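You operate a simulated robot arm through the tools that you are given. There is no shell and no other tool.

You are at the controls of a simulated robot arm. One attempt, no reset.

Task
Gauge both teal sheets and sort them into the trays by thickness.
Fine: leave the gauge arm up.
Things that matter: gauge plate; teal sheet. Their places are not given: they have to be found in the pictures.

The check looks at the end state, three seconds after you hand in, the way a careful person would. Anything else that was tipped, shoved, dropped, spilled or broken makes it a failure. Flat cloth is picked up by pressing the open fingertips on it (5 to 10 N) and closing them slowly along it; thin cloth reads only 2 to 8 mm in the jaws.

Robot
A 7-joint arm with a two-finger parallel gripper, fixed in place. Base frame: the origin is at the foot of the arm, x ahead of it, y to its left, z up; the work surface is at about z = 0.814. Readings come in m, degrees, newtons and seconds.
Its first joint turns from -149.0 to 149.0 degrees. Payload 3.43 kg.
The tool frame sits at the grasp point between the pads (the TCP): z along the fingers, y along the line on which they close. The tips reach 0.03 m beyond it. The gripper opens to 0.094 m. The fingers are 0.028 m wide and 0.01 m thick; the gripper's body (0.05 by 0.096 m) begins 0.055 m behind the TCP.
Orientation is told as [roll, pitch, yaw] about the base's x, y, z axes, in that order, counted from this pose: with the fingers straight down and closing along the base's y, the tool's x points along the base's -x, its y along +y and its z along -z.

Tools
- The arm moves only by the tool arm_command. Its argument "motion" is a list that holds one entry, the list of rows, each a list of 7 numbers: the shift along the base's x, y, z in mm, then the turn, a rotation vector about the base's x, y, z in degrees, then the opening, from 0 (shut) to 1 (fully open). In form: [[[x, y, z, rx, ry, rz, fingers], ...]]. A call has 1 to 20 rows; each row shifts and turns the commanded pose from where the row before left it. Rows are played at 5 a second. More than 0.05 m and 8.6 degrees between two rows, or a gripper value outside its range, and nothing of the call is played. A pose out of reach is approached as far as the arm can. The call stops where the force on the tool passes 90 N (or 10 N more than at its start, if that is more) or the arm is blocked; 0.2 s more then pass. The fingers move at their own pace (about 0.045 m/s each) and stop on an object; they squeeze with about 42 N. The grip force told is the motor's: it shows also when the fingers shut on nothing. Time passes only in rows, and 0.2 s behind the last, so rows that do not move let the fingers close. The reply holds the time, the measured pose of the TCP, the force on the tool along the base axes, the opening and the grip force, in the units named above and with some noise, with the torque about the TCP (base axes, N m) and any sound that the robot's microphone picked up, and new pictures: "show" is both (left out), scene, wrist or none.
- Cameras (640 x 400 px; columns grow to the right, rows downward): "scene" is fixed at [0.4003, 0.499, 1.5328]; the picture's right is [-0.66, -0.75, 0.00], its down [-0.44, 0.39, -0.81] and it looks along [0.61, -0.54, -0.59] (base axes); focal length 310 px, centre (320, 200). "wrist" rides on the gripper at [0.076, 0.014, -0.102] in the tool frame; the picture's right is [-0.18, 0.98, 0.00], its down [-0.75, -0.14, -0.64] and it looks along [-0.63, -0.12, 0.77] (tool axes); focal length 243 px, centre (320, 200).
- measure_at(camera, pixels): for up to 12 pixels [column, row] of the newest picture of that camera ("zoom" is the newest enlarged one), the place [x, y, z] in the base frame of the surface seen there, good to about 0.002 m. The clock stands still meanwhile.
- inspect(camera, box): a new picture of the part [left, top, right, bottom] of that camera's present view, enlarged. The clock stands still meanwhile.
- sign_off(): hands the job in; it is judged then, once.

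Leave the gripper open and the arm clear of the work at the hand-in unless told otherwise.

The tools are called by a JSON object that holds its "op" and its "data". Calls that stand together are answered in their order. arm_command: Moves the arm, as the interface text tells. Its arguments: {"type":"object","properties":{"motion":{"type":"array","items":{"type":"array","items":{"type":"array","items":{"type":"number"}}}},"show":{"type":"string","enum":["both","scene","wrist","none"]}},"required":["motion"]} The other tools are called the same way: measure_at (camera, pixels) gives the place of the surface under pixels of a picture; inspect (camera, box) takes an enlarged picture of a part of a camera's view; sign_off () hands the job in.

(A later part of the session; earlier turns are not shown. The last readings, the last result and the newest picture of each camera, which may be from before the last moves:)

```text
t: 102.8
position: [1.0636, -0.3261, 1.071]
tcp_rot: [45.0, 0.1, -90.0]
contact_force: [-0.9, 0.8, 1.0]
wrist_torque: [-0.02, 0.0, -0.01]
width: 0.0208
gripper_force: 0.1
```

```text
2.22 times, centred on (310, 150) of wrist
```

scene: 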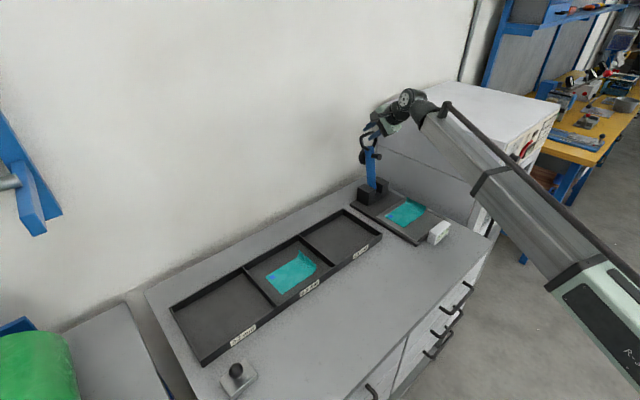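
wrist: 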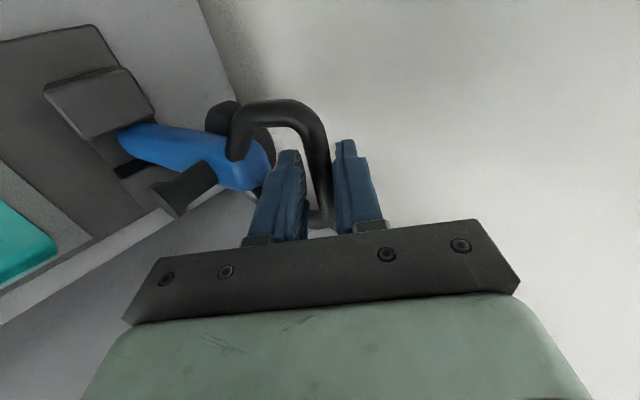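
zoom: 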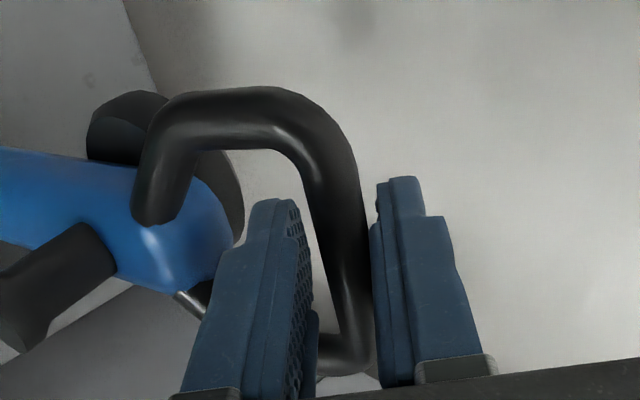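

Caged. I'll draw the arm forward through the first 30°.

{"op": "arm_command", "data": {"motion": [[[-6, 0, 1.5, 0, 0, 0, 0.22], [-8.8, 0, 1.7, 0, 0, 0, 0.22], [-9, 0, 1.3, 0, 0, 0, 0.22], [-9, 0, 0.9, 0, 0, 0, 0.22], [-9, 0, 0.5, 0, 0, 0, 0.22], [-9.1, 0, 0.1, 0, 0, 0, 0.22], [-9, 0, -0.4, 0, 0, 0, 0.22], [-9, 0, -0.7, 0, 0, 0, 0.22], [-9, 0, -1, 0, 0, 0, 0.22], [-9, 0, -1.5, 0, 0, 0, 0.22], [-8.9, 0, -1.8, 0, 0, 0, 0.22], [-8.7, 0, -2.2, 0, 0, 0, 0.22], [0, 0, 0, 0, 0, 0, 0.22]]], "show": "both"}}

{"op": "inspect", "data": {"camera": "wrist", "box": [120, 60, 420, 240]}}

```text
t: 105.6
position: [0.9593, -0.3273, 1.0701]
tcp_rot: [45.0, -0.1, -90.0]
contact_force: [-0.7, 1.1, -0.2]
wrist_torque: [0.02, 0.03, 0.02]
width: 0.0206
gripper_force: 0.1
```

scene: 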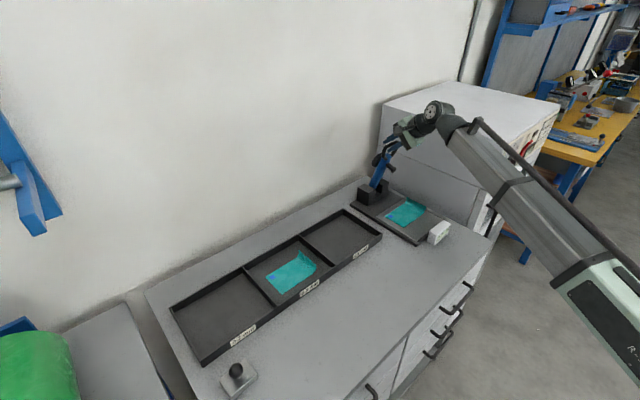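
wrist: 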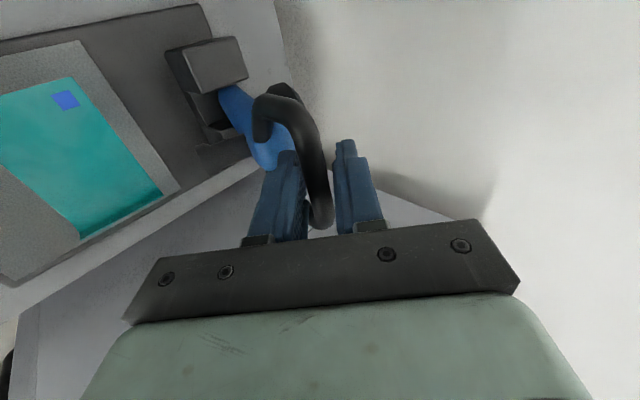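

```text
2.13 times, centred on (270, 150) of wrist
```

zoom: 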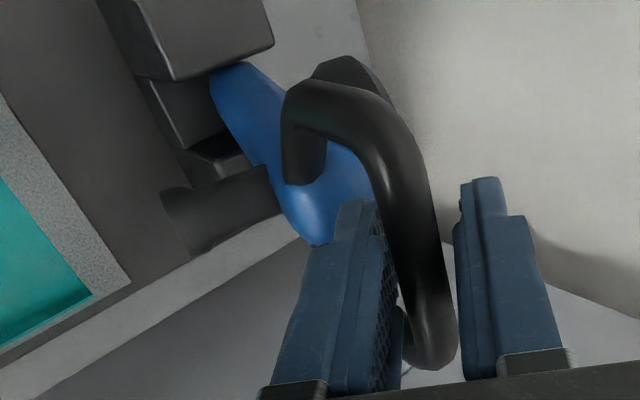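

Past the balance point and no force. I'll continue through the middle of the arc.

{"op": "arm_command", "data": {"motion": [[[-8.7, 1, -2.6, 0, 0, 0, 0.22], [-8.5, 0, -3, 0, 0, 0, 0.22], [-8.4, 0, -3.4, 0, 0, 0, 0.22], [-8.2, 0, -3.8, 0, 0, 0, 0.22], [-8.1, 0, -4.1, 0, 0, 0, 0.22], [-7.9, 0, -4.4, 0, 0, 0, 0.22], [-7.7, 0, -4.8, 0, 0, 0, 0.22], [-7.5, 0, -5.1, 0, 0, 0, 0.22], [-7.2, 0, -5.4, 0, 0, 0, 0.22], [-7, 0, -5.8, 0, 0, 0, 0.22], [-6.8, 0, -6, 0, 0, 0, 0.22], [-6.5, 0, -6.3, 0, 0, 0, 0.22], [-6.2, 0, -6.6, 0, 0, 0, 0.22], [-5.9, 0, -6.9, 0, 0, 0, 0.22], [-5.5, 0, -7.1, 0, 0, 0, 0.22], [-5.3, 0, -7.4, 0, 0, 0, 0.22], [-5, 0, -7.6, 0, 0, 0, 0.22], [-4.6, 0, -7.7, 0, 0, 0, 0.22], [0, 0, 0, 0, 0, 0, 0.22]]], "show": "both"}}

{"op": "inspect", "data": {"camera": "scene", "box": [350, 120, 460, 250]}}

```text
t: 109.6
position: [0.8335, -0.3272, 0.9722]
tcp_rot: [45.0, 0.0, -90.0]
contact_force: [-1.6, -0.6, -1.1]
wrist_torque: [0.01, -0.01, 0.04]
width: 0.0213
gripper_force: 0.4
```

scene: 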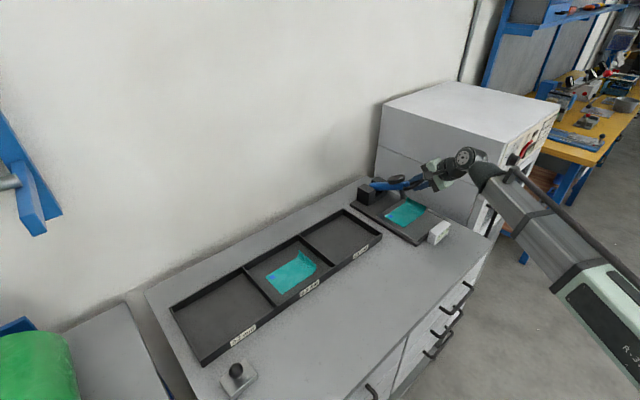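
wrist: 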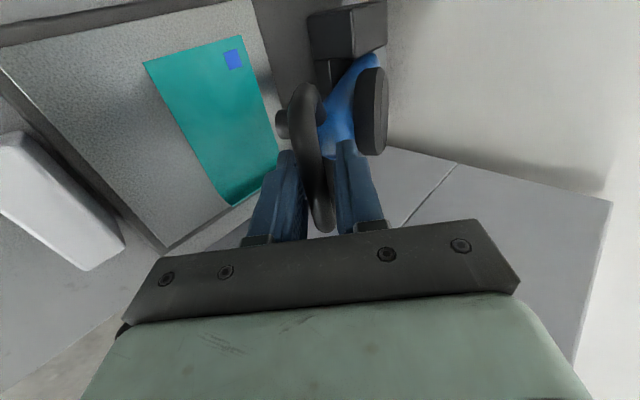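

```text
3.08 times, centred on (405, 185) of scene
```

zoom: 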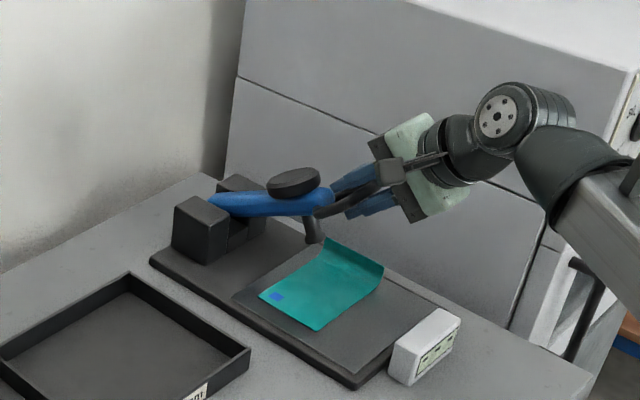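

On the same path as before. I'll bring the arm down the rest of the way, slowing towards the sheet.

{"op": "arm_command", "data": {"motion": [[[-4.3, 1.5, -7.9, 0, 0, 0, 0.22], [-3.9, 0, -8.2, 0, 0, 0, 0.22], [-3.5, 0, -8.4, 0, 0, 0, 0.22], [-3.2, 0, -8.5, 0, 0, 0, 0.22], [-2.8, 0, -8.6, 0, 0, 0, 0.22], [-2.5, 0, -8.7, 0, 0, 0, 0.22], [-1.5, 0, -6, 0, 0, 0, 0.22], [-1.3, 0, -6, 0, 0, 0, 0.22], [-1.1, 0, -6, 0, 0, 0, 0.22], [-0.9, 0, -6, 0, 0, 0, 0.22], [-0.6, 0, -4, 0, 0, 0, 0.22], [-0.4, 0, -4, 0, 0, 0, 0.22], [-0.2, 0, -3, 0, 0, 0, 0.22], [0, 0, -2.5, 0, 0, 0, 0.22], [0, 0, -2, 0, 0, 0, 0.22], [0, 0, -2, 0, 0, 0, 0.22], [0, 0, 0, 0, 0, 0, 0.22]]], "show": "both"}}

{"op": "inspect", "data": {"camera": "scene", "box": [370, 160, 460, 250]}}

{"op": "inspect", "data": {"camera": "scene", "box": [420, 215, 460, 245]}}

```text
t: 113.2
position: [0.8075, -0.3239, 0.8809]
tcp_rot: [45.0, 0.0, -90.0]
contact_force: [-1.5, 1.8, -1.3]
wrist_torque: [-0.03, -0.04, 0.0]
width: 0.0218
gripper_force: 1.0
```

scene: 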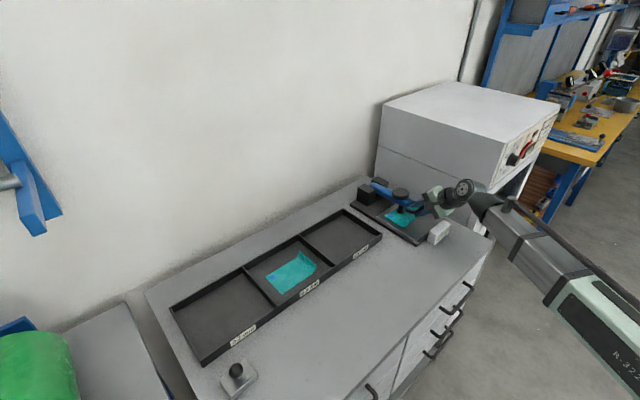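
wrist: 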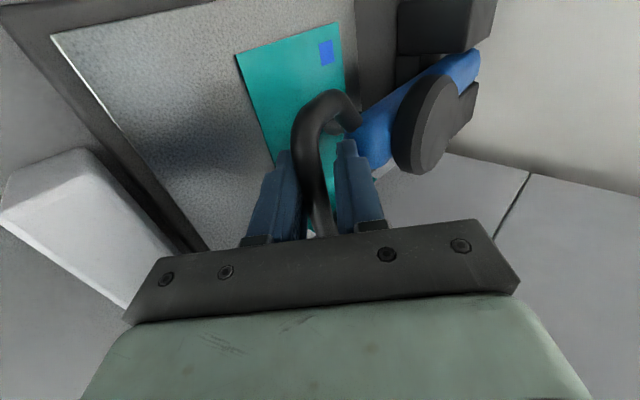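

```text
4.44 times, centred on (415, 205) of scene
```

zoom: 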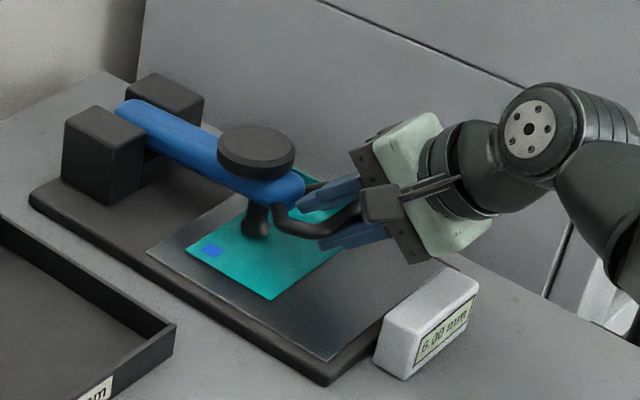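

```text
13.33 times, centred on (440, 230) of scene
```

zoom: 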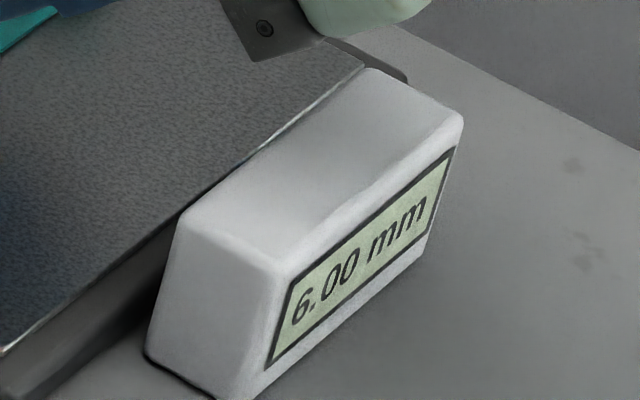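

It reads 6.00 mm and the arm still rests on my finger. I'll lower a few more millimetres until the tool is unloaded.

{"op": "arm_command", "data": {"motion": [[[0, 0, -2, 0, 0, 0, 0.22], [0, 0, -2, 0, 0, 0, 0.22], [0, 0, -2, 0, 0, 0, 0.22], [0, 0, 0, 0, 0, 0, 0.24], [0, 0, 0, 0, 0, 0, 0.24]]], "show": "scene"}}

{"op": "inspect", "data": {"camera": "scene", "box": [370, 160, 460, 250]}}

{"op": "inspect", "data": {"camera": "scene", "box": [420, 215, 460, 245]}}

```text
t: 114.4
position: [0.8081, -0.3254, 0.8731]
tcp_rot: [45.1, 0.0, -89.9]
contact_force: [0.0, 0.0, -0.4]
wrist_torque: [0.0, -0.03, 0.02]
width: 0.0227
gripper_force: 0.1
```

scene: 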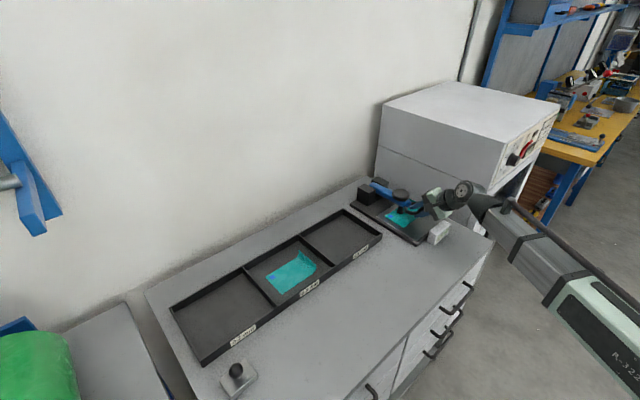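

```text
4.44 times, centred on (415, 205) of scene
```

zoom: 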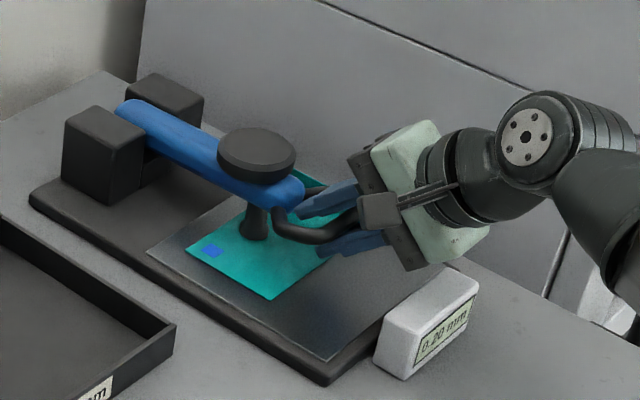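

```text
13.33 times, centred on (440, 230) of scene
```

zoom: 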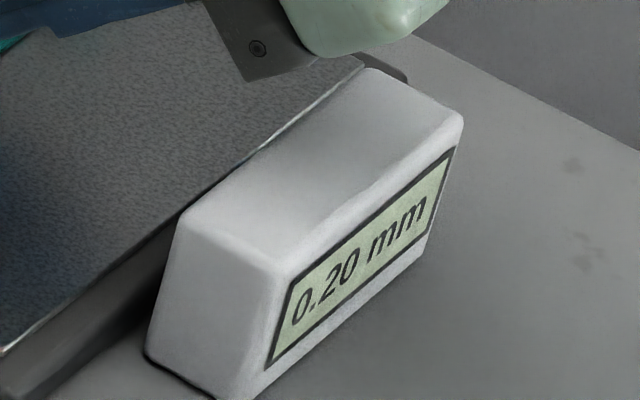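

It reads 0.20 mm with the tool unloaded. The pair 0.30 and 0.20 fits the tray sizes, and any zero error would break the match. Now I'll raise the gauge arm by reversing the arc.

{"op": "arm_command", "data": {"motion": [[[0.2, 0, 6, 0, 0, 0, 0.22], [0.3, 0, 7, 0, 0, 0, 0.22], [0.5, 0, 8, 0, 0, 0, 0.22], [1.2, 0, 8.9, 0, 0, 0, 0.22], [1.6, 0, 8.9, 0, 0, 0, 0.22], [1.9, 0, 8.9, 0, 0, 0, 0.22], [2.5, 0, 8.7, 0, 0, 0, 0.22], [2.8, 0, 8.6, 0, 0, 0, 0.22], [3.2, 0, 8.5, 0, 0, 0, 0.22], [3.5, 0, 8.4, 0, 0, 0, 0.22], [3.9, 0, 8.2, 0, 0, 0, 0.22], [4.3, 0, 7.9, 0, 0, 0, 0.22], [4.6, 0, 7.8, 0, 0, 0, 0.22], [5, 0, 7.6, 0, 0, 0, 0.22], [5.3, 0, 7.3, 0, 0, 0, 0.22], [0, 0, 0, 0, 0, 0, 0.22]]], "show": "both"}}

{"op": "inspect", "data": {"camera": "scene", "box": [350, 120, 460, 250]}}

```text
t: 117.8
position: [0.8484, -0.3245, 0.9976]
tcp_rot: [45.0, 0.0, -90.0]
contact_force: [-0.1, 0.0, -0.3]
wrist_torque: [0.0, 0.0, -0.02]
width: 0.0211
gripper_force: 0.8
```

scene: 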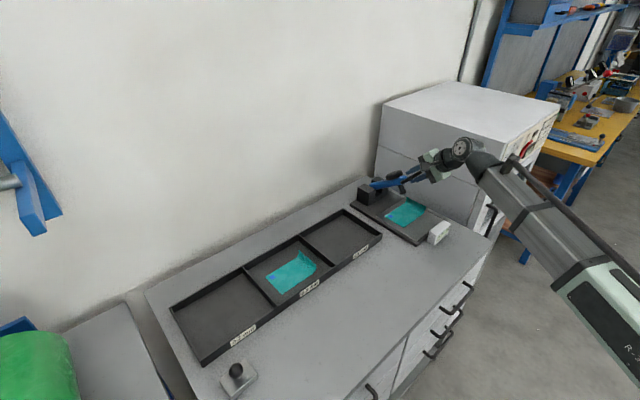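
wrist: 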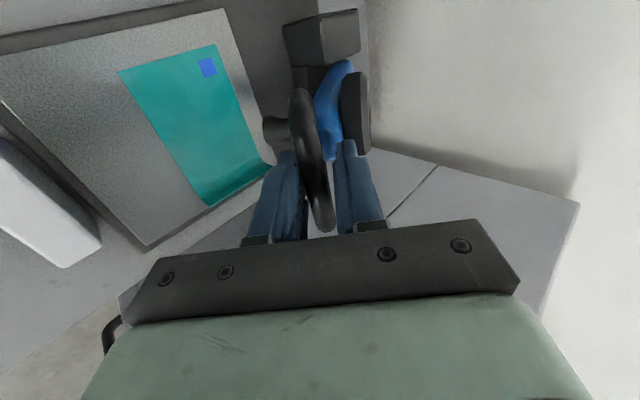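

```text
3.08 times, centred on (405, 185) of scene
```

zoom: 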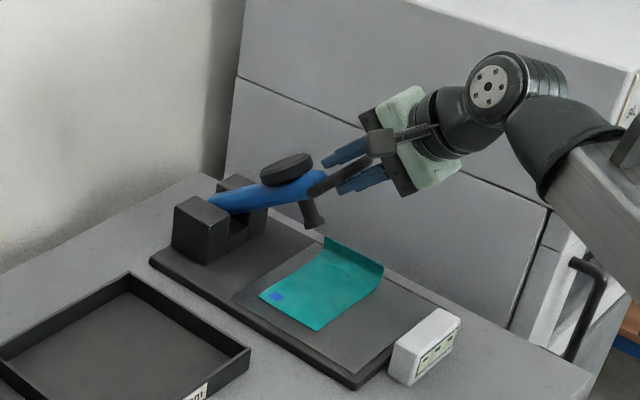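

Lifting smoothly. I'll continue to near vertical, trimming about 2 mm in height.

{"op": "arm_command", "data": {"motion": [[[5.6, 0, 6.3, 0, 0, 0, 0.22], [5.9, 0, 6.2, 0, 0, 0, 0.22], [6.1, 0, 6, 0, 0, 0, 0.22], [6.5, 0, 6.1, 0, 0, 0, 0.22], [6.8, 0, 6, 0, 0, 0, 0.22], [7, 0, 5.8, 0, 0, 0, 0.22], [7.2, 0, 5.4, 0, 0, 0, 0.22], [7.5, 0, 5.1, 0, 0, 0, 0.22], [7.7, 0, 4.8, 0, 0, 0, 0.22], [7.9, 0, 4.4, 0, 0, 0, 0.22], [8.1, 0, 4.1, 0, 0, 0, 0.22], [8.2, 0, 3.8, 0, 0, 0, 0.22], [8.4, 0, 3.4, 0, 0, 0, 0.22], [8.5, 0, 3, 0, 0, 0, 0.22], [8.7, 0, 2.6, 0, 0, 0, 0.22], [8.8, 0, 2.2, 0, 0, 0, 0.22], [8.9, 0, 1.8, 0, 0, 0, 0.22], [8.9, 0, 1.5, 0, 0, 0, 0.22], [0, 0, 0, 0, 0, 0, 0.22]]], "show": "wrist"}}

```text
t: 121.8
position: [0.9858, -0.3232, 1.0721]
tcp_rot: [45.1, -0.1, -90.0]
contact_force: [0.1, 0.5, 0.0]
wrist_torque: [0.02, 0.01, 0.03]
width: 0.0207
gripper_force: 0.1
```

wrist: 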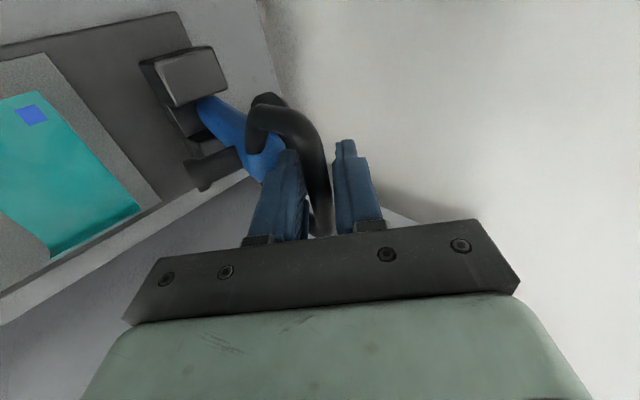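

Near vertical. I'll finish the arc to the leaned-back rest.

{"op": "arm_command", "data": {"motion": [[[9, -1, 1.7, 0, 0, 0, 0.22], [9, -1, 1.4, 0, 0, 0, 0.22], [9.1, 0, 0.9, 0, 0, 0, 0.22], [9, 0, 0.3, 0, 0, 0, 0.22], [9, 0, -0.4, 0, 0, 0, 0.22], [9.1, 0, -1, 0, 0, 0, 0.22], [8, 0, -1.2, 0, 0, 0, 0.22], [8, 0, -1.7, 0, 0, 0, 0.22], [7, 0, -1.7, 0, 0, 0, 0.22], [0, 0, 0, 0, 0, 0, 0.22], [0, 0, 0, 0, 0, 0, 0.22]]], "show": "both"}}

{"op": "inspect", "data": {"camera": "wrist", "box": [120, 60, 420, 240]}}

{"op": "inspect", "data": {"camera": "scene", "box": [340, 90, 440, 210]}}

```text
t: 124.2
position: [1.0623, -0.3267, 1.0714]
tcp_rot: [45.0, -0.1, -89.9]
contact_force: [0.1, -0.7, -0.1]
wrist_torque: [-0.01, 0.04, 0.01]
width: 0.0206
gripper_force: 0.1
```

scene: 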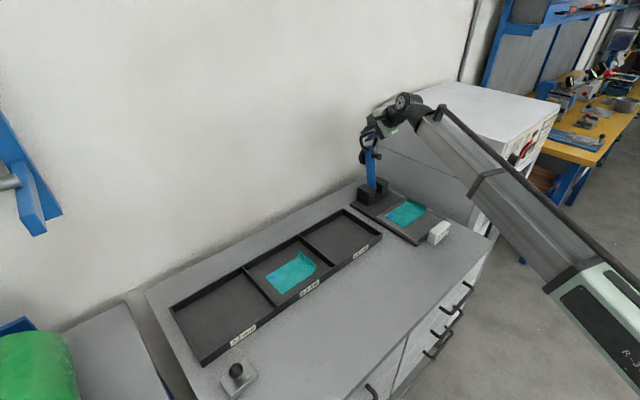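
wrist: 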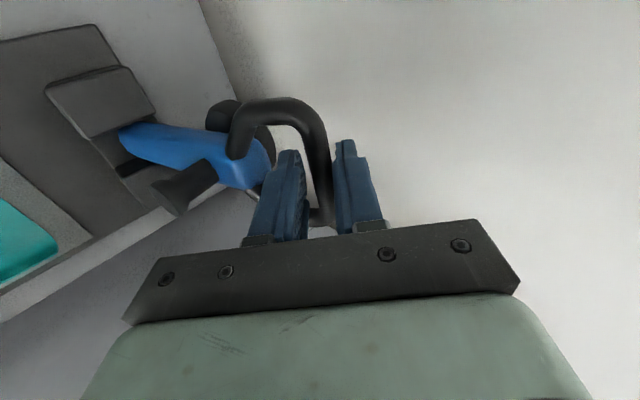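

```text
2.13 times, centred on (270, 150) of wrist
```

zoom: 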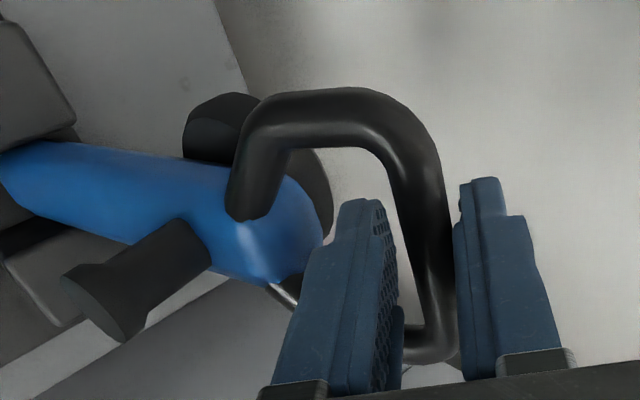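

```text
3.33 times, centred on (390, 150) of scene
```

zoom: 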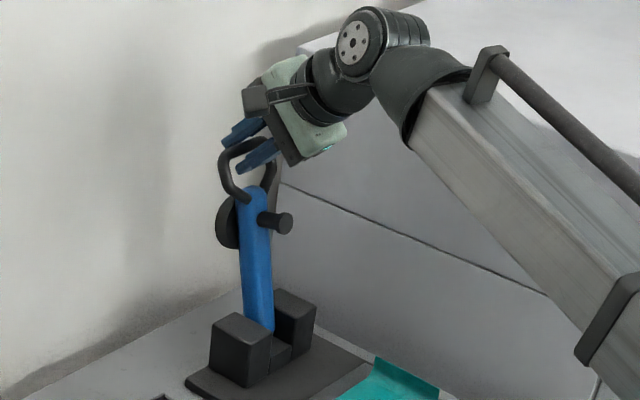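

The arm is back at its rest. I'll open slightly, back out along the fingers, then return the tool to straight down at yaw 0.

{"op": "arm_command", "data": {"motion": [[[0, 0, 0, 0, 0, 0, 0.28], [-4, 0, 4, 0, 0, 0, 0.28], [-7, 0, 7, 0, 0, 0, 0.28], [-10, 0, 10, 0, 0, 0, 0.28], [-14, 0, 14, 0, 0, 0, 0.28], [-14, 0, 14, 0, 0, 0, 0.28], [-20, 0, 10, 0, 0, 0, 0.28], [-30, 0, 5, 0, 0, 0, 0.28], [-40, 0, 0, 0, 0, 0, 0.28], [-40, 0, 0, 0, 0, 0, 0.28], [0, 0, 0, 0, 0, 0, 0.28]]], "show": "scene"}}

{"op": "arm_command", "data": {"motion": [[[-10, 0, 0, 0, 7.5, 0, 0.3], [-10, 0, 0, 0, 7.5, 0, 0.3], [-10, 0, 0, 0, 7.5, 0, 0.3], [-10, 0, 0, 0, 7.5, 0, 0.3], [-10, 0, 0, 0, 7.5, 0, 0.3], [-10, 0, 0, 0, 7.5, 0, 0.3], [0, 0, 0, 0, 0, 8, 0.3], [0, 0, 0, 0, 0, 8.2, 0.3], [0, 0, 0, 0, 0, 8.2, 0.3], [0, 0, 0, 0, 0, 8.2, 0.3], [0, 0, 0, 0, 0, 8.2, 0.3], [0, 0, 0, 0, 0, 8.2, 0.3], [0, 0, 0, 0, 0, 8.2, 0.3], [0, 0, 0, 0, 0, 8.2, 0.3], [0, 0, 0, 0, 0, 8.2, 0.3], [0, 0, 0, 0, 0, 8.2, 0.3], [0, 0, 0, 0, 0, 8.2, 0.3], [0, 0, 0, 0, 0, 0, 0.4]]], "show": "both"}}

{"op": "inspect", "data": {"camera": "scene", "box": [375, 190, 435, 232]}}

```text
t: 126.6
position: [0.8843, -0.3275, 1.1384]
tcp_rot: [44.9, 0.0, -89.9]
contact_force: [0.5, -0.3, -0.8]
wrist_torque: [0.03, -0.01, 0.02]
width: 0.0264
gripper_force: 0.1
```

scene: 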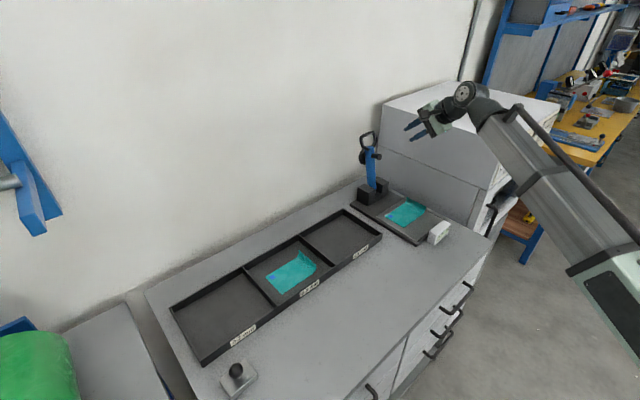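

```text
t: 130.4
position: [0.8236, -0.3253, 1.1359]
tcp_rot: [0.0, -0.1, 0.2]
contact_force: [0.3, -0.1, -0.8]
wrist_torque: [0.01, -0.02, 0.01]
width: 0.0375
gripper_force: 0.0
```

scene: 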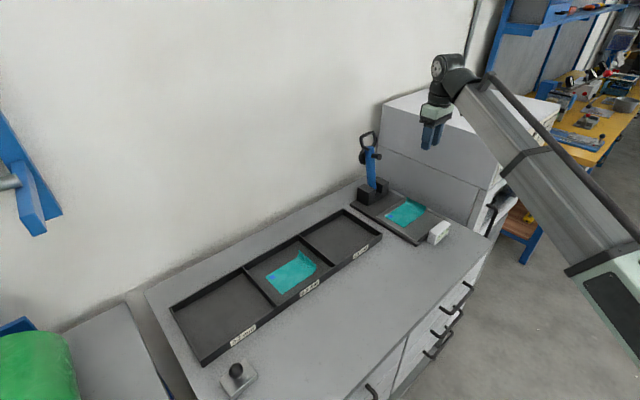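
wrist: 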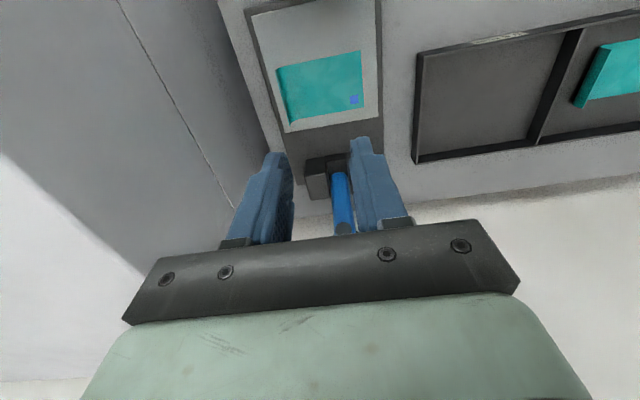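

```text
9.52 times, centred on (405, 211) of scene
```

zoom: 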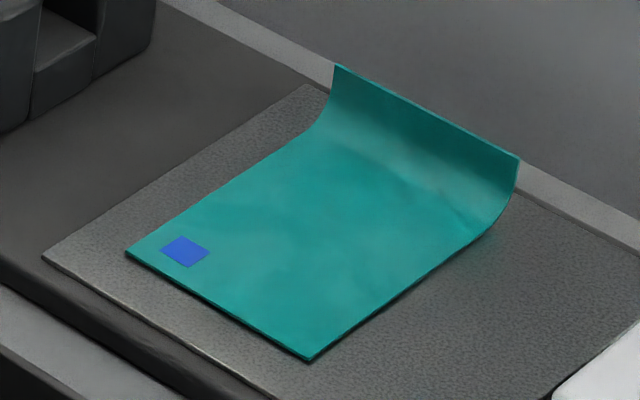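

The gauge arm is up and the tool points straight down again. I'll measure the second sheet's lip on the plate.

{"op": "measure_at", "data": {"camera": "zoom", "pixels": [[350, 80], [350, 95], [420, 112], [420, 125], [420, 140], [420, 155], [500, 155], [500, 170], [133, 252], [308, 355], [425, 113], [340, 74]]}}

{"op": "measure_at", "data": {"camera": "scene", "pixels": [[220, 310], [205, 360], [175, 312], [238, 268], [268, 300], [190, 335], [237, 330], [250, 290], [236, 372], [200, 290]]}}

```text
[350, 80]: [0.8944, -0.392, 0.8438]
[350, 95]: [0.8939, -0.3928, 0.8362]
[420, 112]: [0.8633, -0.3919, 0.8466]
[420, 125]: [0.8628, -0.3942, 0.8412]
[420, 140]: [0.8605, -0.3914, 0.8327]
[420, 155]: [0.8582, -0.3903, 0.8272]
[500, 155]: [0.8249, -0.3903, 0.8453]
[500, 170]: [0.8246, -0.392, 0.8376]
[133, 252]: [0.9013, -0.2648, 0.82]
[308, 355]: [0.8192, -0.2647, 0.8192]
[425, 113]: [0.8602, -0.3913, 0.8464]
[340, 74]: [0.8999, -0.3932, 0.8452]
```

```text
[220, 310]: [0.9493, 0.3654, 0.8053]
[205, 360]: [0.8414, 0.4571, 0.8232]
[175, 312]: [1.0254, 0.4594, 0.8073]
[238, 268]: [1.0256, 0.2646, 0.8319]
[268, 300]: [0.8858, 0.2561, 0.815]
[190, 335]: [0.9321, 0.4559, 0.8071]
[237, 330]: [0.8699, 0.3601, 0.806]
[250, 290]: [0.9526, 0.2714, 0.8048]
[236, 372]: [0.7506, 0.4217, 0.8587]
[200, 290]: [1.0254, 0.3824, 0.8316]
```

The lip is at y≈-0.392. I'll descend to it with the fingers about 38 mm open, then close slowly.

{"op": "arm_command", "data": {"motion": [[[6.4, -11, -34, 0, 0, 0, 0.4], [6.4, -11, -34, 0, 0, 0, 0.4], [6.4, -11, -34, 0, 0, 0, 0.4], [6.4, -11, -34, 0, 0, 0, 0.4], [6.4, -11, -34, 0, 0, 0, 0.4], [6.4, -11, -34, 0, 0, 0, 0.4], [0, 0, -20, 0, 0, 0, 0.4], [0, 0, -20, 0, 0, 0, 0.4], [0, 0, -14, 0, 0, 0, 0.4], [0, 0, -9, 0, 0, 0, 0.4], [0, 0, 0, 0, 0, 0, 0.4]]], "show": "wrist"}}

{"op": "inspect", "data": {"camera": "wrist", "box": [200, 40, 420, 240]}}

```text
t: 132.8
position: [0.8605, -0.3934, 0.8674]
tcp_rot: [-0.1, 0.0, 0.0]
contact_force: [-0.8, 0.1, 0.3]
wrist_torque: [-0.02, 0.0, 0.0]
width: 0.0376
gripper_force: 0.1
```

wrist: 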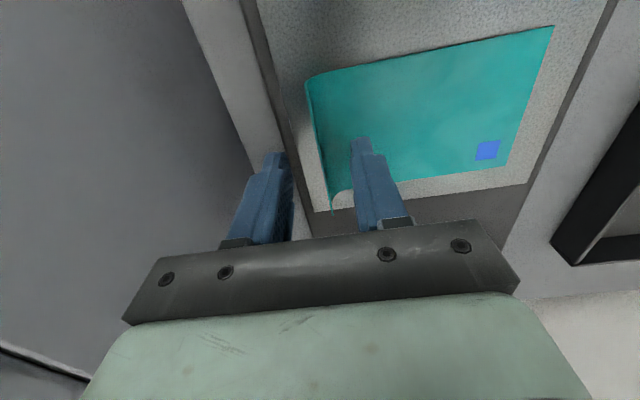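

```text
2.00 times, centred on (310, 140) of wrist
```

zoom: 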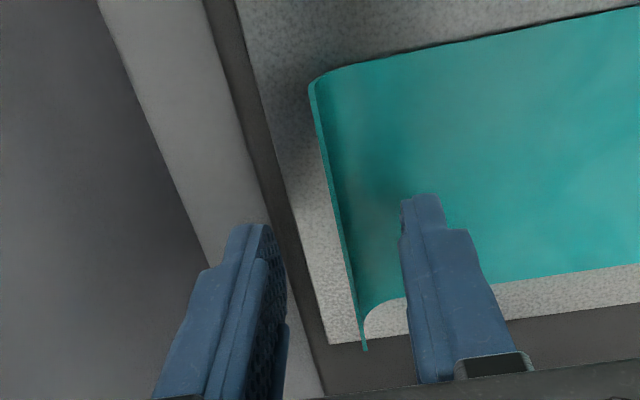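

The view matches last time. I'll nudge y +1.5 mm, go down 6 mm, and close.

{"op": "arm_command", "data": {"motion": [[[0, 1.5, -3, 0, 0, 0, 0.4], [0, 0, -3, 0, 0, 0, 0.4], [0, 0, 0, 0, 0, 0, 0.3], [0, 0, 0, 0, 0, 0, 0.2], [0, 0, 0, 0, 0, 0, 0.1], [0, 0, 0, 0, 0, 0, 0], [0, 0, 0, 0, 0, 0, 0], [0, 0, 0, 0, 0, 0, 0]]], "show": "none"}}

```text
t: 134.6
position: [0.862, -0.3899, 0.8633]
tcp_rot: [0.0, 0.1, -0.1]
contact_force: [0.0, 0.0, 0.6]
wrist_torque: [-0.03, -0.04, -0.01]
width: 0.0023
gripper_force: 37.2
```

Gripped at 2.3 mm. I'll lift and carry the sheet towards the 0.2 mm tray.

{"op": "arm_command", "data": {"motion": [[[0, 0, 6, 0, 0, 0, 0], [0, 0, 14, 0, 0, 0, 0], [0, 0, 24, 0, 0, 0, 0], [0, 0, 30, 0, 0, 0, 0], [0, 0, 20, 0, 0, 0, 0], [0, 14, 0, 0, 0, 0, 0], [0, 25, 0, 0, 0, 0, 0], [0, 33, 0, 0, 0, 0, 0], [0, 33, 0, 0, 0, 0, 0], [0, 33, 0, 0, 0, 0, 0], [0, 33, 0, 0, 0, 0, 0], [0, 33, 0, 0, 0, 0, 0], [0, 33, 0, 0, 0, 0, 0], [0, 33, 0, 0, 0, 0, 0], [0, 33, 0, 0, 0, 0, 0], [0, 0, 0, 0, 0, 0, 0]]], "show": "both"}}

```text
t: 138.0
position: [0.8614, -0.0879, 0.9562]
tcp_rot: [0.0, -0.1, 0.0]
contact_force: [0.0, -0.2, 0.1]
wrist_torque: [-0.05, -0.02, -0.01]
width: 0.0022
gripper_force: 37.0
```

scene: 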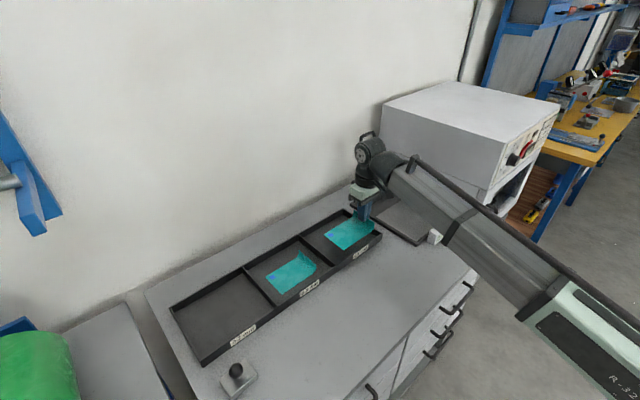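
wrist: 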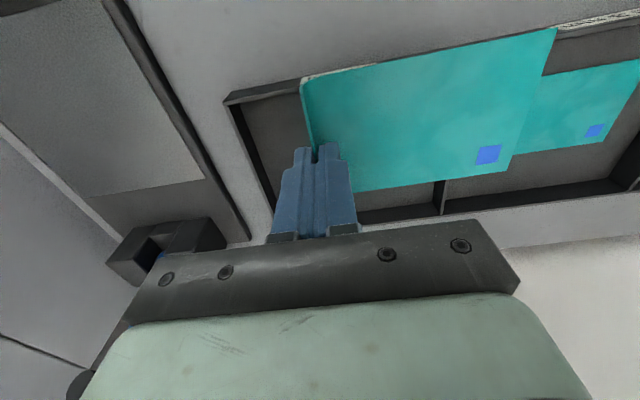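

The sheet is held level. I'll continue over the 0.2 mm tray, TCP target (0.912, 0.300).

{"op": "arm_command", "data": {"motion": [[[2, 15, 0, 0, 0, 0, 0], [4, 26, 0, 0, 0, 0, 0], [4.2, 33, 0, 0, 0, 0, 0], [4.2, 33, 0, 0, 0, 0, 0], [4.2, 33, 0, 0, 0, 0, 0], [4.2, 33, 0, 0, 0, 0, 0], [4.2, 33, 0, 0, 0, 0, 0], [4.2, 33, 0, 0, 0, 0, 0], [4.2, 33, 0, 0, 0, 0, 0], [4.2, 33, 0, 0, 0, 0, 0], [4.2, 33, 0, 0, 0, 0, 0], [4, 30, 0, 0, 0, 0, 0], [2.5, 20, 0, 0, 0, 0, 0], [0, 0, 0, 0, 0, 0, 0]]], "show": "both"}}

{"op": "inspect", "data": {"camera": "scene", "box": [150, 230, 330, 380]}}

```text
t: 141.0
position: [0.9112, 0.2995, 0.9561]
tcp_rot: [0.0, 0.0, 0.0]
contact_force: [0.3, 0.6, -1.0]
wrist_torque: [-0.04, 0.0, -0.01]
width: 0.0025
gripper_force: 37.0
```

scene: 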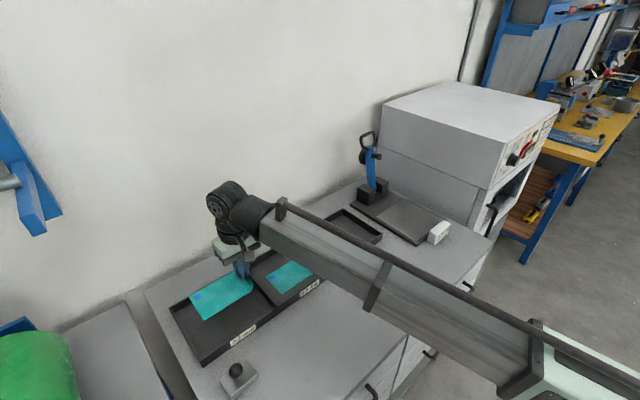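
wrist: 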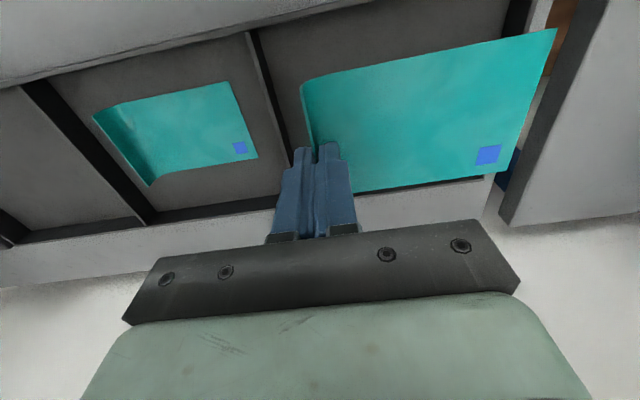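

```text
2.67 times, centred on (240, 305) of scene
```

zoom: 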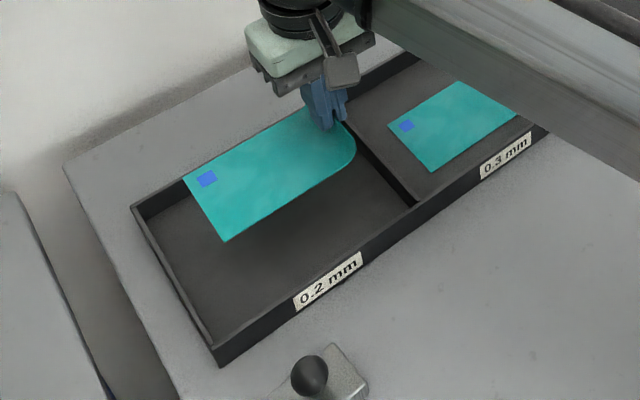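

The sheet is over the 0.2 mm compartment (it looks offset only from height). I'll lower to about 8 mm above the floor and look.

{"op": "arm_command", "data": {"motion": [[[0, 0, -20, 0, 0, 0, 0], [0, 0, -25, 0, 0, 0, 0], [0, 0, -25, 0, 0, 0, 0], [0, 0, -20, 0, 0, 0, 0], [0, 0, -8, 0, 0, 0, 0], [0, 0, 0, 0, 0, 0, 0]]], "show": "both"}}

{"op": "inspect", "data": {"camera": "scene", "box": [150, 230, 330, 380]}}

```text
t: 142.4
position: [0.9134, 0.3013, 0.86]
tcp_rot: [-0.1, 0.1, 0.0]
contact_force: [0.1, 0.2, -0.2]
wrist_torque: [-0.02, -0.03, 0.01]
width: 0.0023
gripper_force: 36.8
```

scene: 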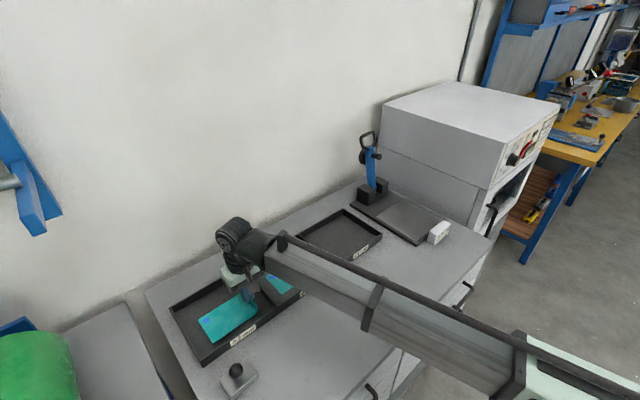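
wrist: 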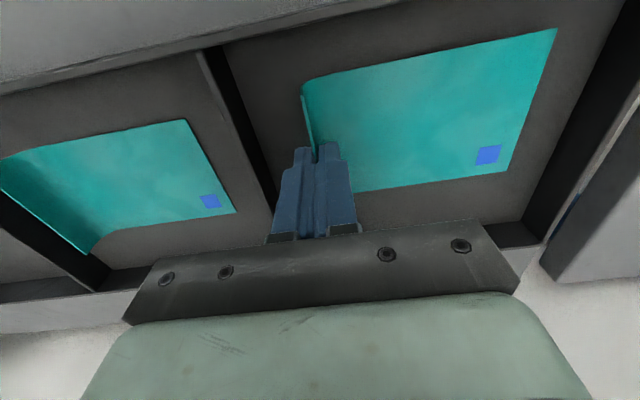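

```text
2.67 times, centred on (240, 305) of scene
```

zoom: 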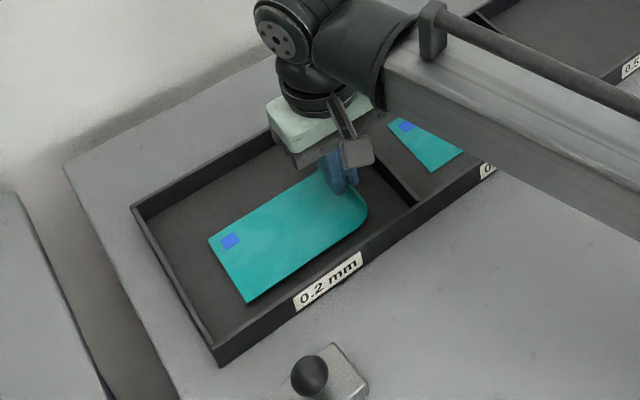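

The sheet is inside the 0.2 mm compartment with margin all round. I'll step down to contact.

{"op": "arm_command", "data": {"motion": [[[0, 0, -3, 0, 0, 0, 0], [0, 0, -2, 0, 0, 0, 0], [0, 0, -2, 0, 0, 0, 0], [0, 0, -1, 0, 0, 0, 0], [0, 0, 0, 0, 0, 0, 0]]], "show": "none"}}

```text
t: 143.6
position: [0.9121, 0.2997, 0.8512]
tcp_rot: [0.1, 0.0, 0.0]
contact_force: [0.1, 0.2, -0.2]
wrist_torque: [0.01, 0.0, 0.01]
width: 0.0022
gripper_force: 36.7
```

{"op": "arm_command", "data": {"motion": [[[0, 0, -1, 0, 0, 0, 0], [0, 0, -1, 0, 0, 0, 0], [0, 0, 0, 0, 0, 0, 0]]], "show": "none"}}

```text
t: 144.4
position: [0.9119, 0.3006, 0.8502]
tcp_rot: [0.0, -0.1, 0.0]
contact_force: [2.3, 0.9, 17.1]
wrist_torque: [0.28, 0.09, 0.0]
width: 0.0023
gripper_force: 37.1
```

The sheet touches the floor (17 N). I'll ease half a millimetre, release, and rise straight up.

{"op": "arm_command", "data": {"motion": [[[0, 0, 0.5, 0, 0, 0, 0.1], [0, 0, 0, 0, 0, 0, 0.3], [0, 0, 0, 0, 0, 0, 0.3], [0, 0, 5, 0, 0, 0, 0.3], [0, 0, 15, 0, 0, 0, 0.3], [0, 0, 25, 0, 0, 0, 0.3], [0, 0, 35, 0, 0, 0, 0.3], [0, 0, 35, 0, 0, 0, 0.3], [0, 0, 35, 0, 0, 0, 0.3], [0, 0, 0, 0, 0, 0, 0.5]]], "show": "both"}}

{"op": "inspect", "data": {"camera": "scene", "box": [150, 230, 330, 380]}}

```text
t: 146.6
position: [0.9101, 0.3009, 0.9985]
tcp_rot: [0.0, 0.0, 0.0]
contact_force: [-0.1, -0.5, 0.2]
wrist_torque: [-0.02, -0.01, -0.02]
width: 0.047
gripper_force: 0.0
```

scene: 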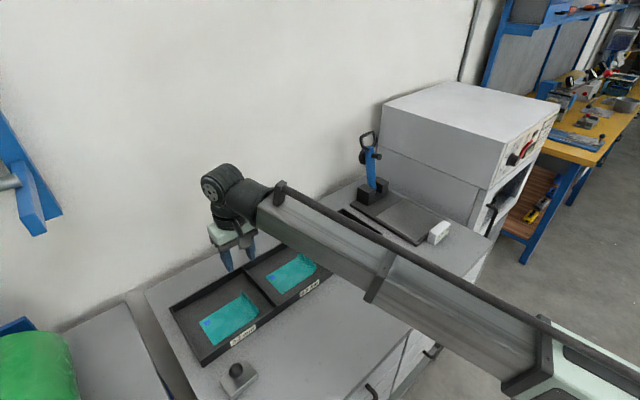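
wrist: 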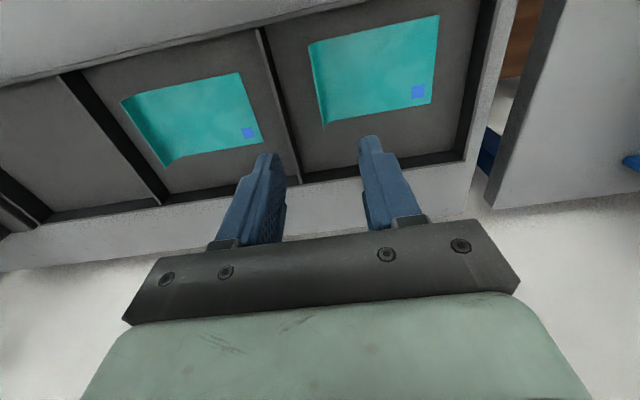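

```text
2.67 times, centred on (240, 305) of scene
```

zoom: 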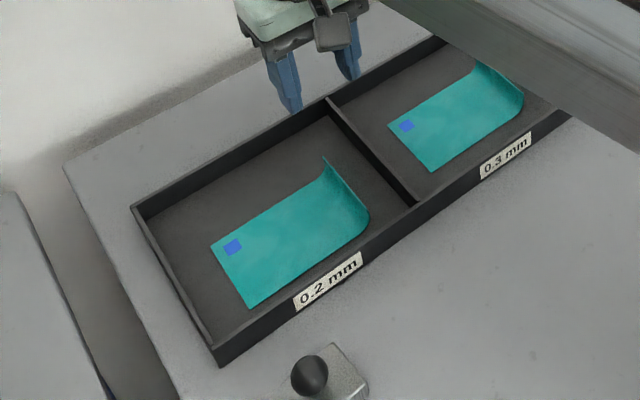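

Both sheets are in their trays. I'll raise the arm clear, with the gripper fully open, and take a final look at the whole bench.

{"op": "arm_command", "data": {"motion": [[[0, 0, 35, 0, 0, 0, 1], [0, 0, 35, 0, 0, 0, 1], [0, 0, 35, 0, 0, 0, 1], [0, 0, 30, 0, 0, 0, 1], [-25, -30, 10, 0, 0, 0, 1], [-25, -35, 0, 0, 0, 0, 1], [-25, -35, 0, 0, 0, 0, 1], [-25, -35, 0, 0, 0, 0, 1], [-25, -35, 0, 0, 0, 0, 1], [-25, -35, 0, 0, 0, 0, 1], [-25, -35, 0, 0, 0, 0, 1], [-20, -35, 0, 0, 0, 0, 1], [0, -35, 0, 0, 0, 0, 1], [0, -35, 0, 0, 0, 0, 1], [0, -35, 0, 0, 0, 0, 1], [0, -35, 0, 0, 0, 0, 1], [0, 0, 0, 0, 0, 0, 1]]], "show": "both"}}

{"op": "inspect", "data": {"camera": "scene", "box": [150, 190, 400, 390]}}

{"op": "inspect", "data": {"camera": "scene", "box": [330, 120, 470, 250]}}

```text
t: 149.2
position: [0.73, 0.0278, 1.1258]
tcp_rot: [0.1, -1.4, -0.5]
contact_force: [6.9, -6.5, -10.2]
wrist_torque: [0.82, -0.11, 0.59]
width: 0.094
gripper_force: 0.0
out of reach, approached as far as the arm can: row 11, 12
stopped in row 13: the force on the tool passed its limit at 92 N (the readings are from after the stop); the commanded pose is now the measured one
```

scene: 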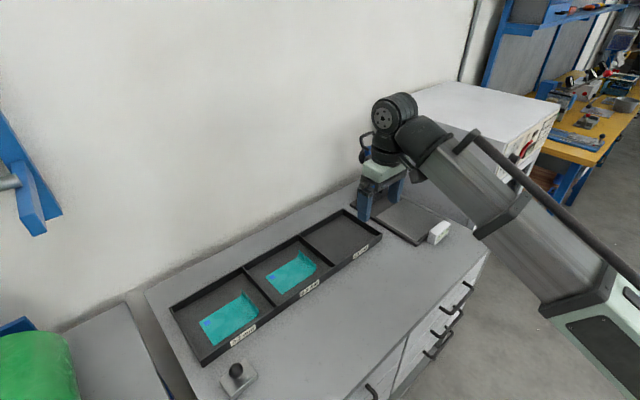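
wrist: 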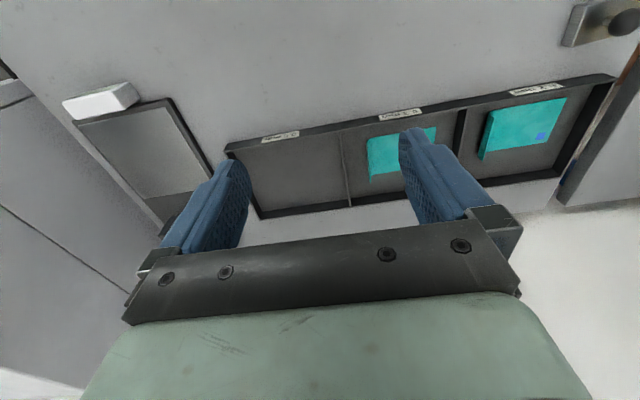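

```text
2.00 times, centred on (275, 290) of scene
```

zoom: 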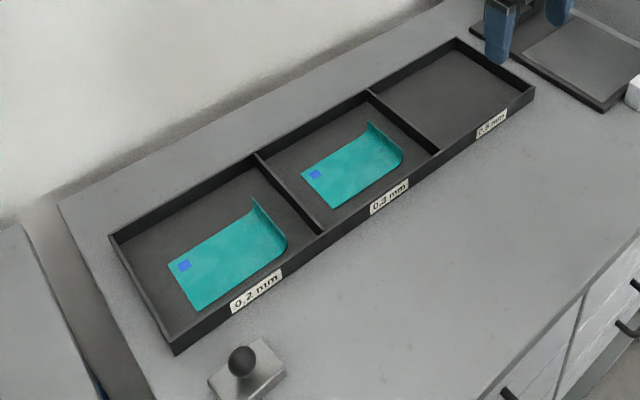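

```text
3.08 times, centred on (400, 185) of scene
```

zoom: 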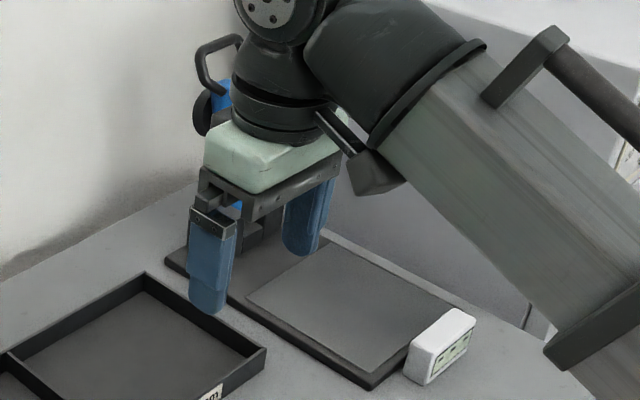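

The arm reached a folded-in reach limit in free space and stopped (the TCP is at (0.73, 0.03, 1.126), nothing near it). The bench looks undisturbed. I'll hold still and re-read.

{"op": "arm_command", "data": {"motion": [[[0, 0, 0, 0, 0, 0, 1], [0, 0, 0, 0, 0, 0, 1]]], "show": "both"}}

```text
t: 149.8
position: [0.7307, 0.0271, 1.1259]
tcp_rot: [0.1, -1.2, -0.6]
contact_force: [9.4, -5.8, -17.9]
wrist_torque: [0.63, -0.39, 0.48]
width: 0.0942
gripper_force: 0.2
```

scene: 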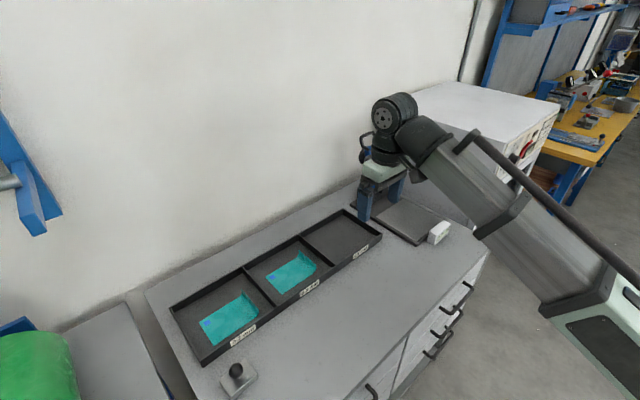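
wrist: 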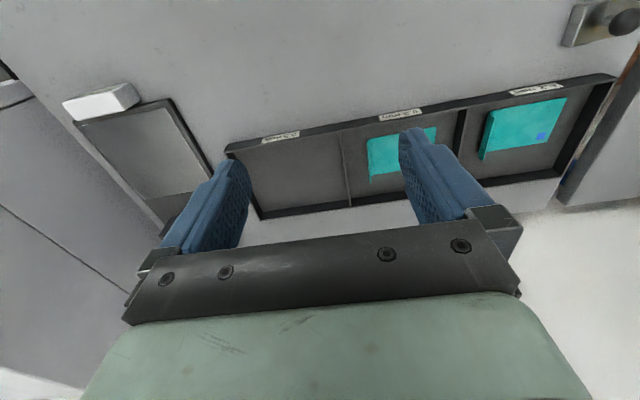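

A steady ~20 N remains. The folded wrist seems to be pressing its own camera bracket against the forearm, with nothing on the bench involved. I'll unfold by moving outward gently.

{"op": "arm_command", "data": {"motion": [[[6, 2, -2, 0, 0, 0, 1], [10, 3, -3, 0, 0, 0, 1], [15, 4, -4, 0, 0.6, 0.3, 1], [20, 0, -5, 0, 0.6, 0.3, 1], [20, 0, -5, 0, 0, 0, 1], [0, 0, 0, 0, 0, 0, 1]]], "show": "both"}}

```text
t: 151.2
position: [0.8004, 0.036, 1.1095]
tcp_rot: [0.2, -0.2, -0.1]
contact_force: [0.1, 0.4, 0.6]
wrist_torque: [0.02, -0.01, 0.04]
width: 0.0938
gripper_force: 0.0
```

scene: 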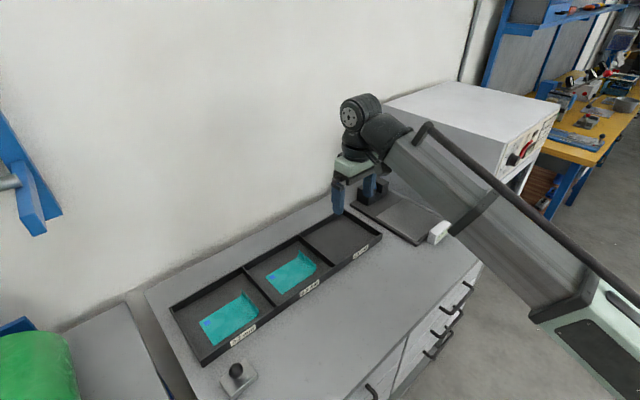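
wrist: 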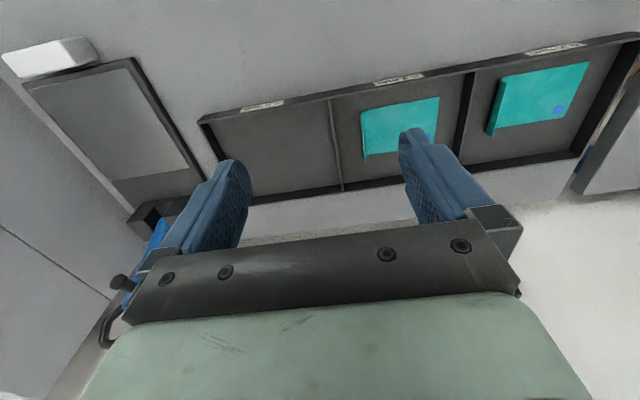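

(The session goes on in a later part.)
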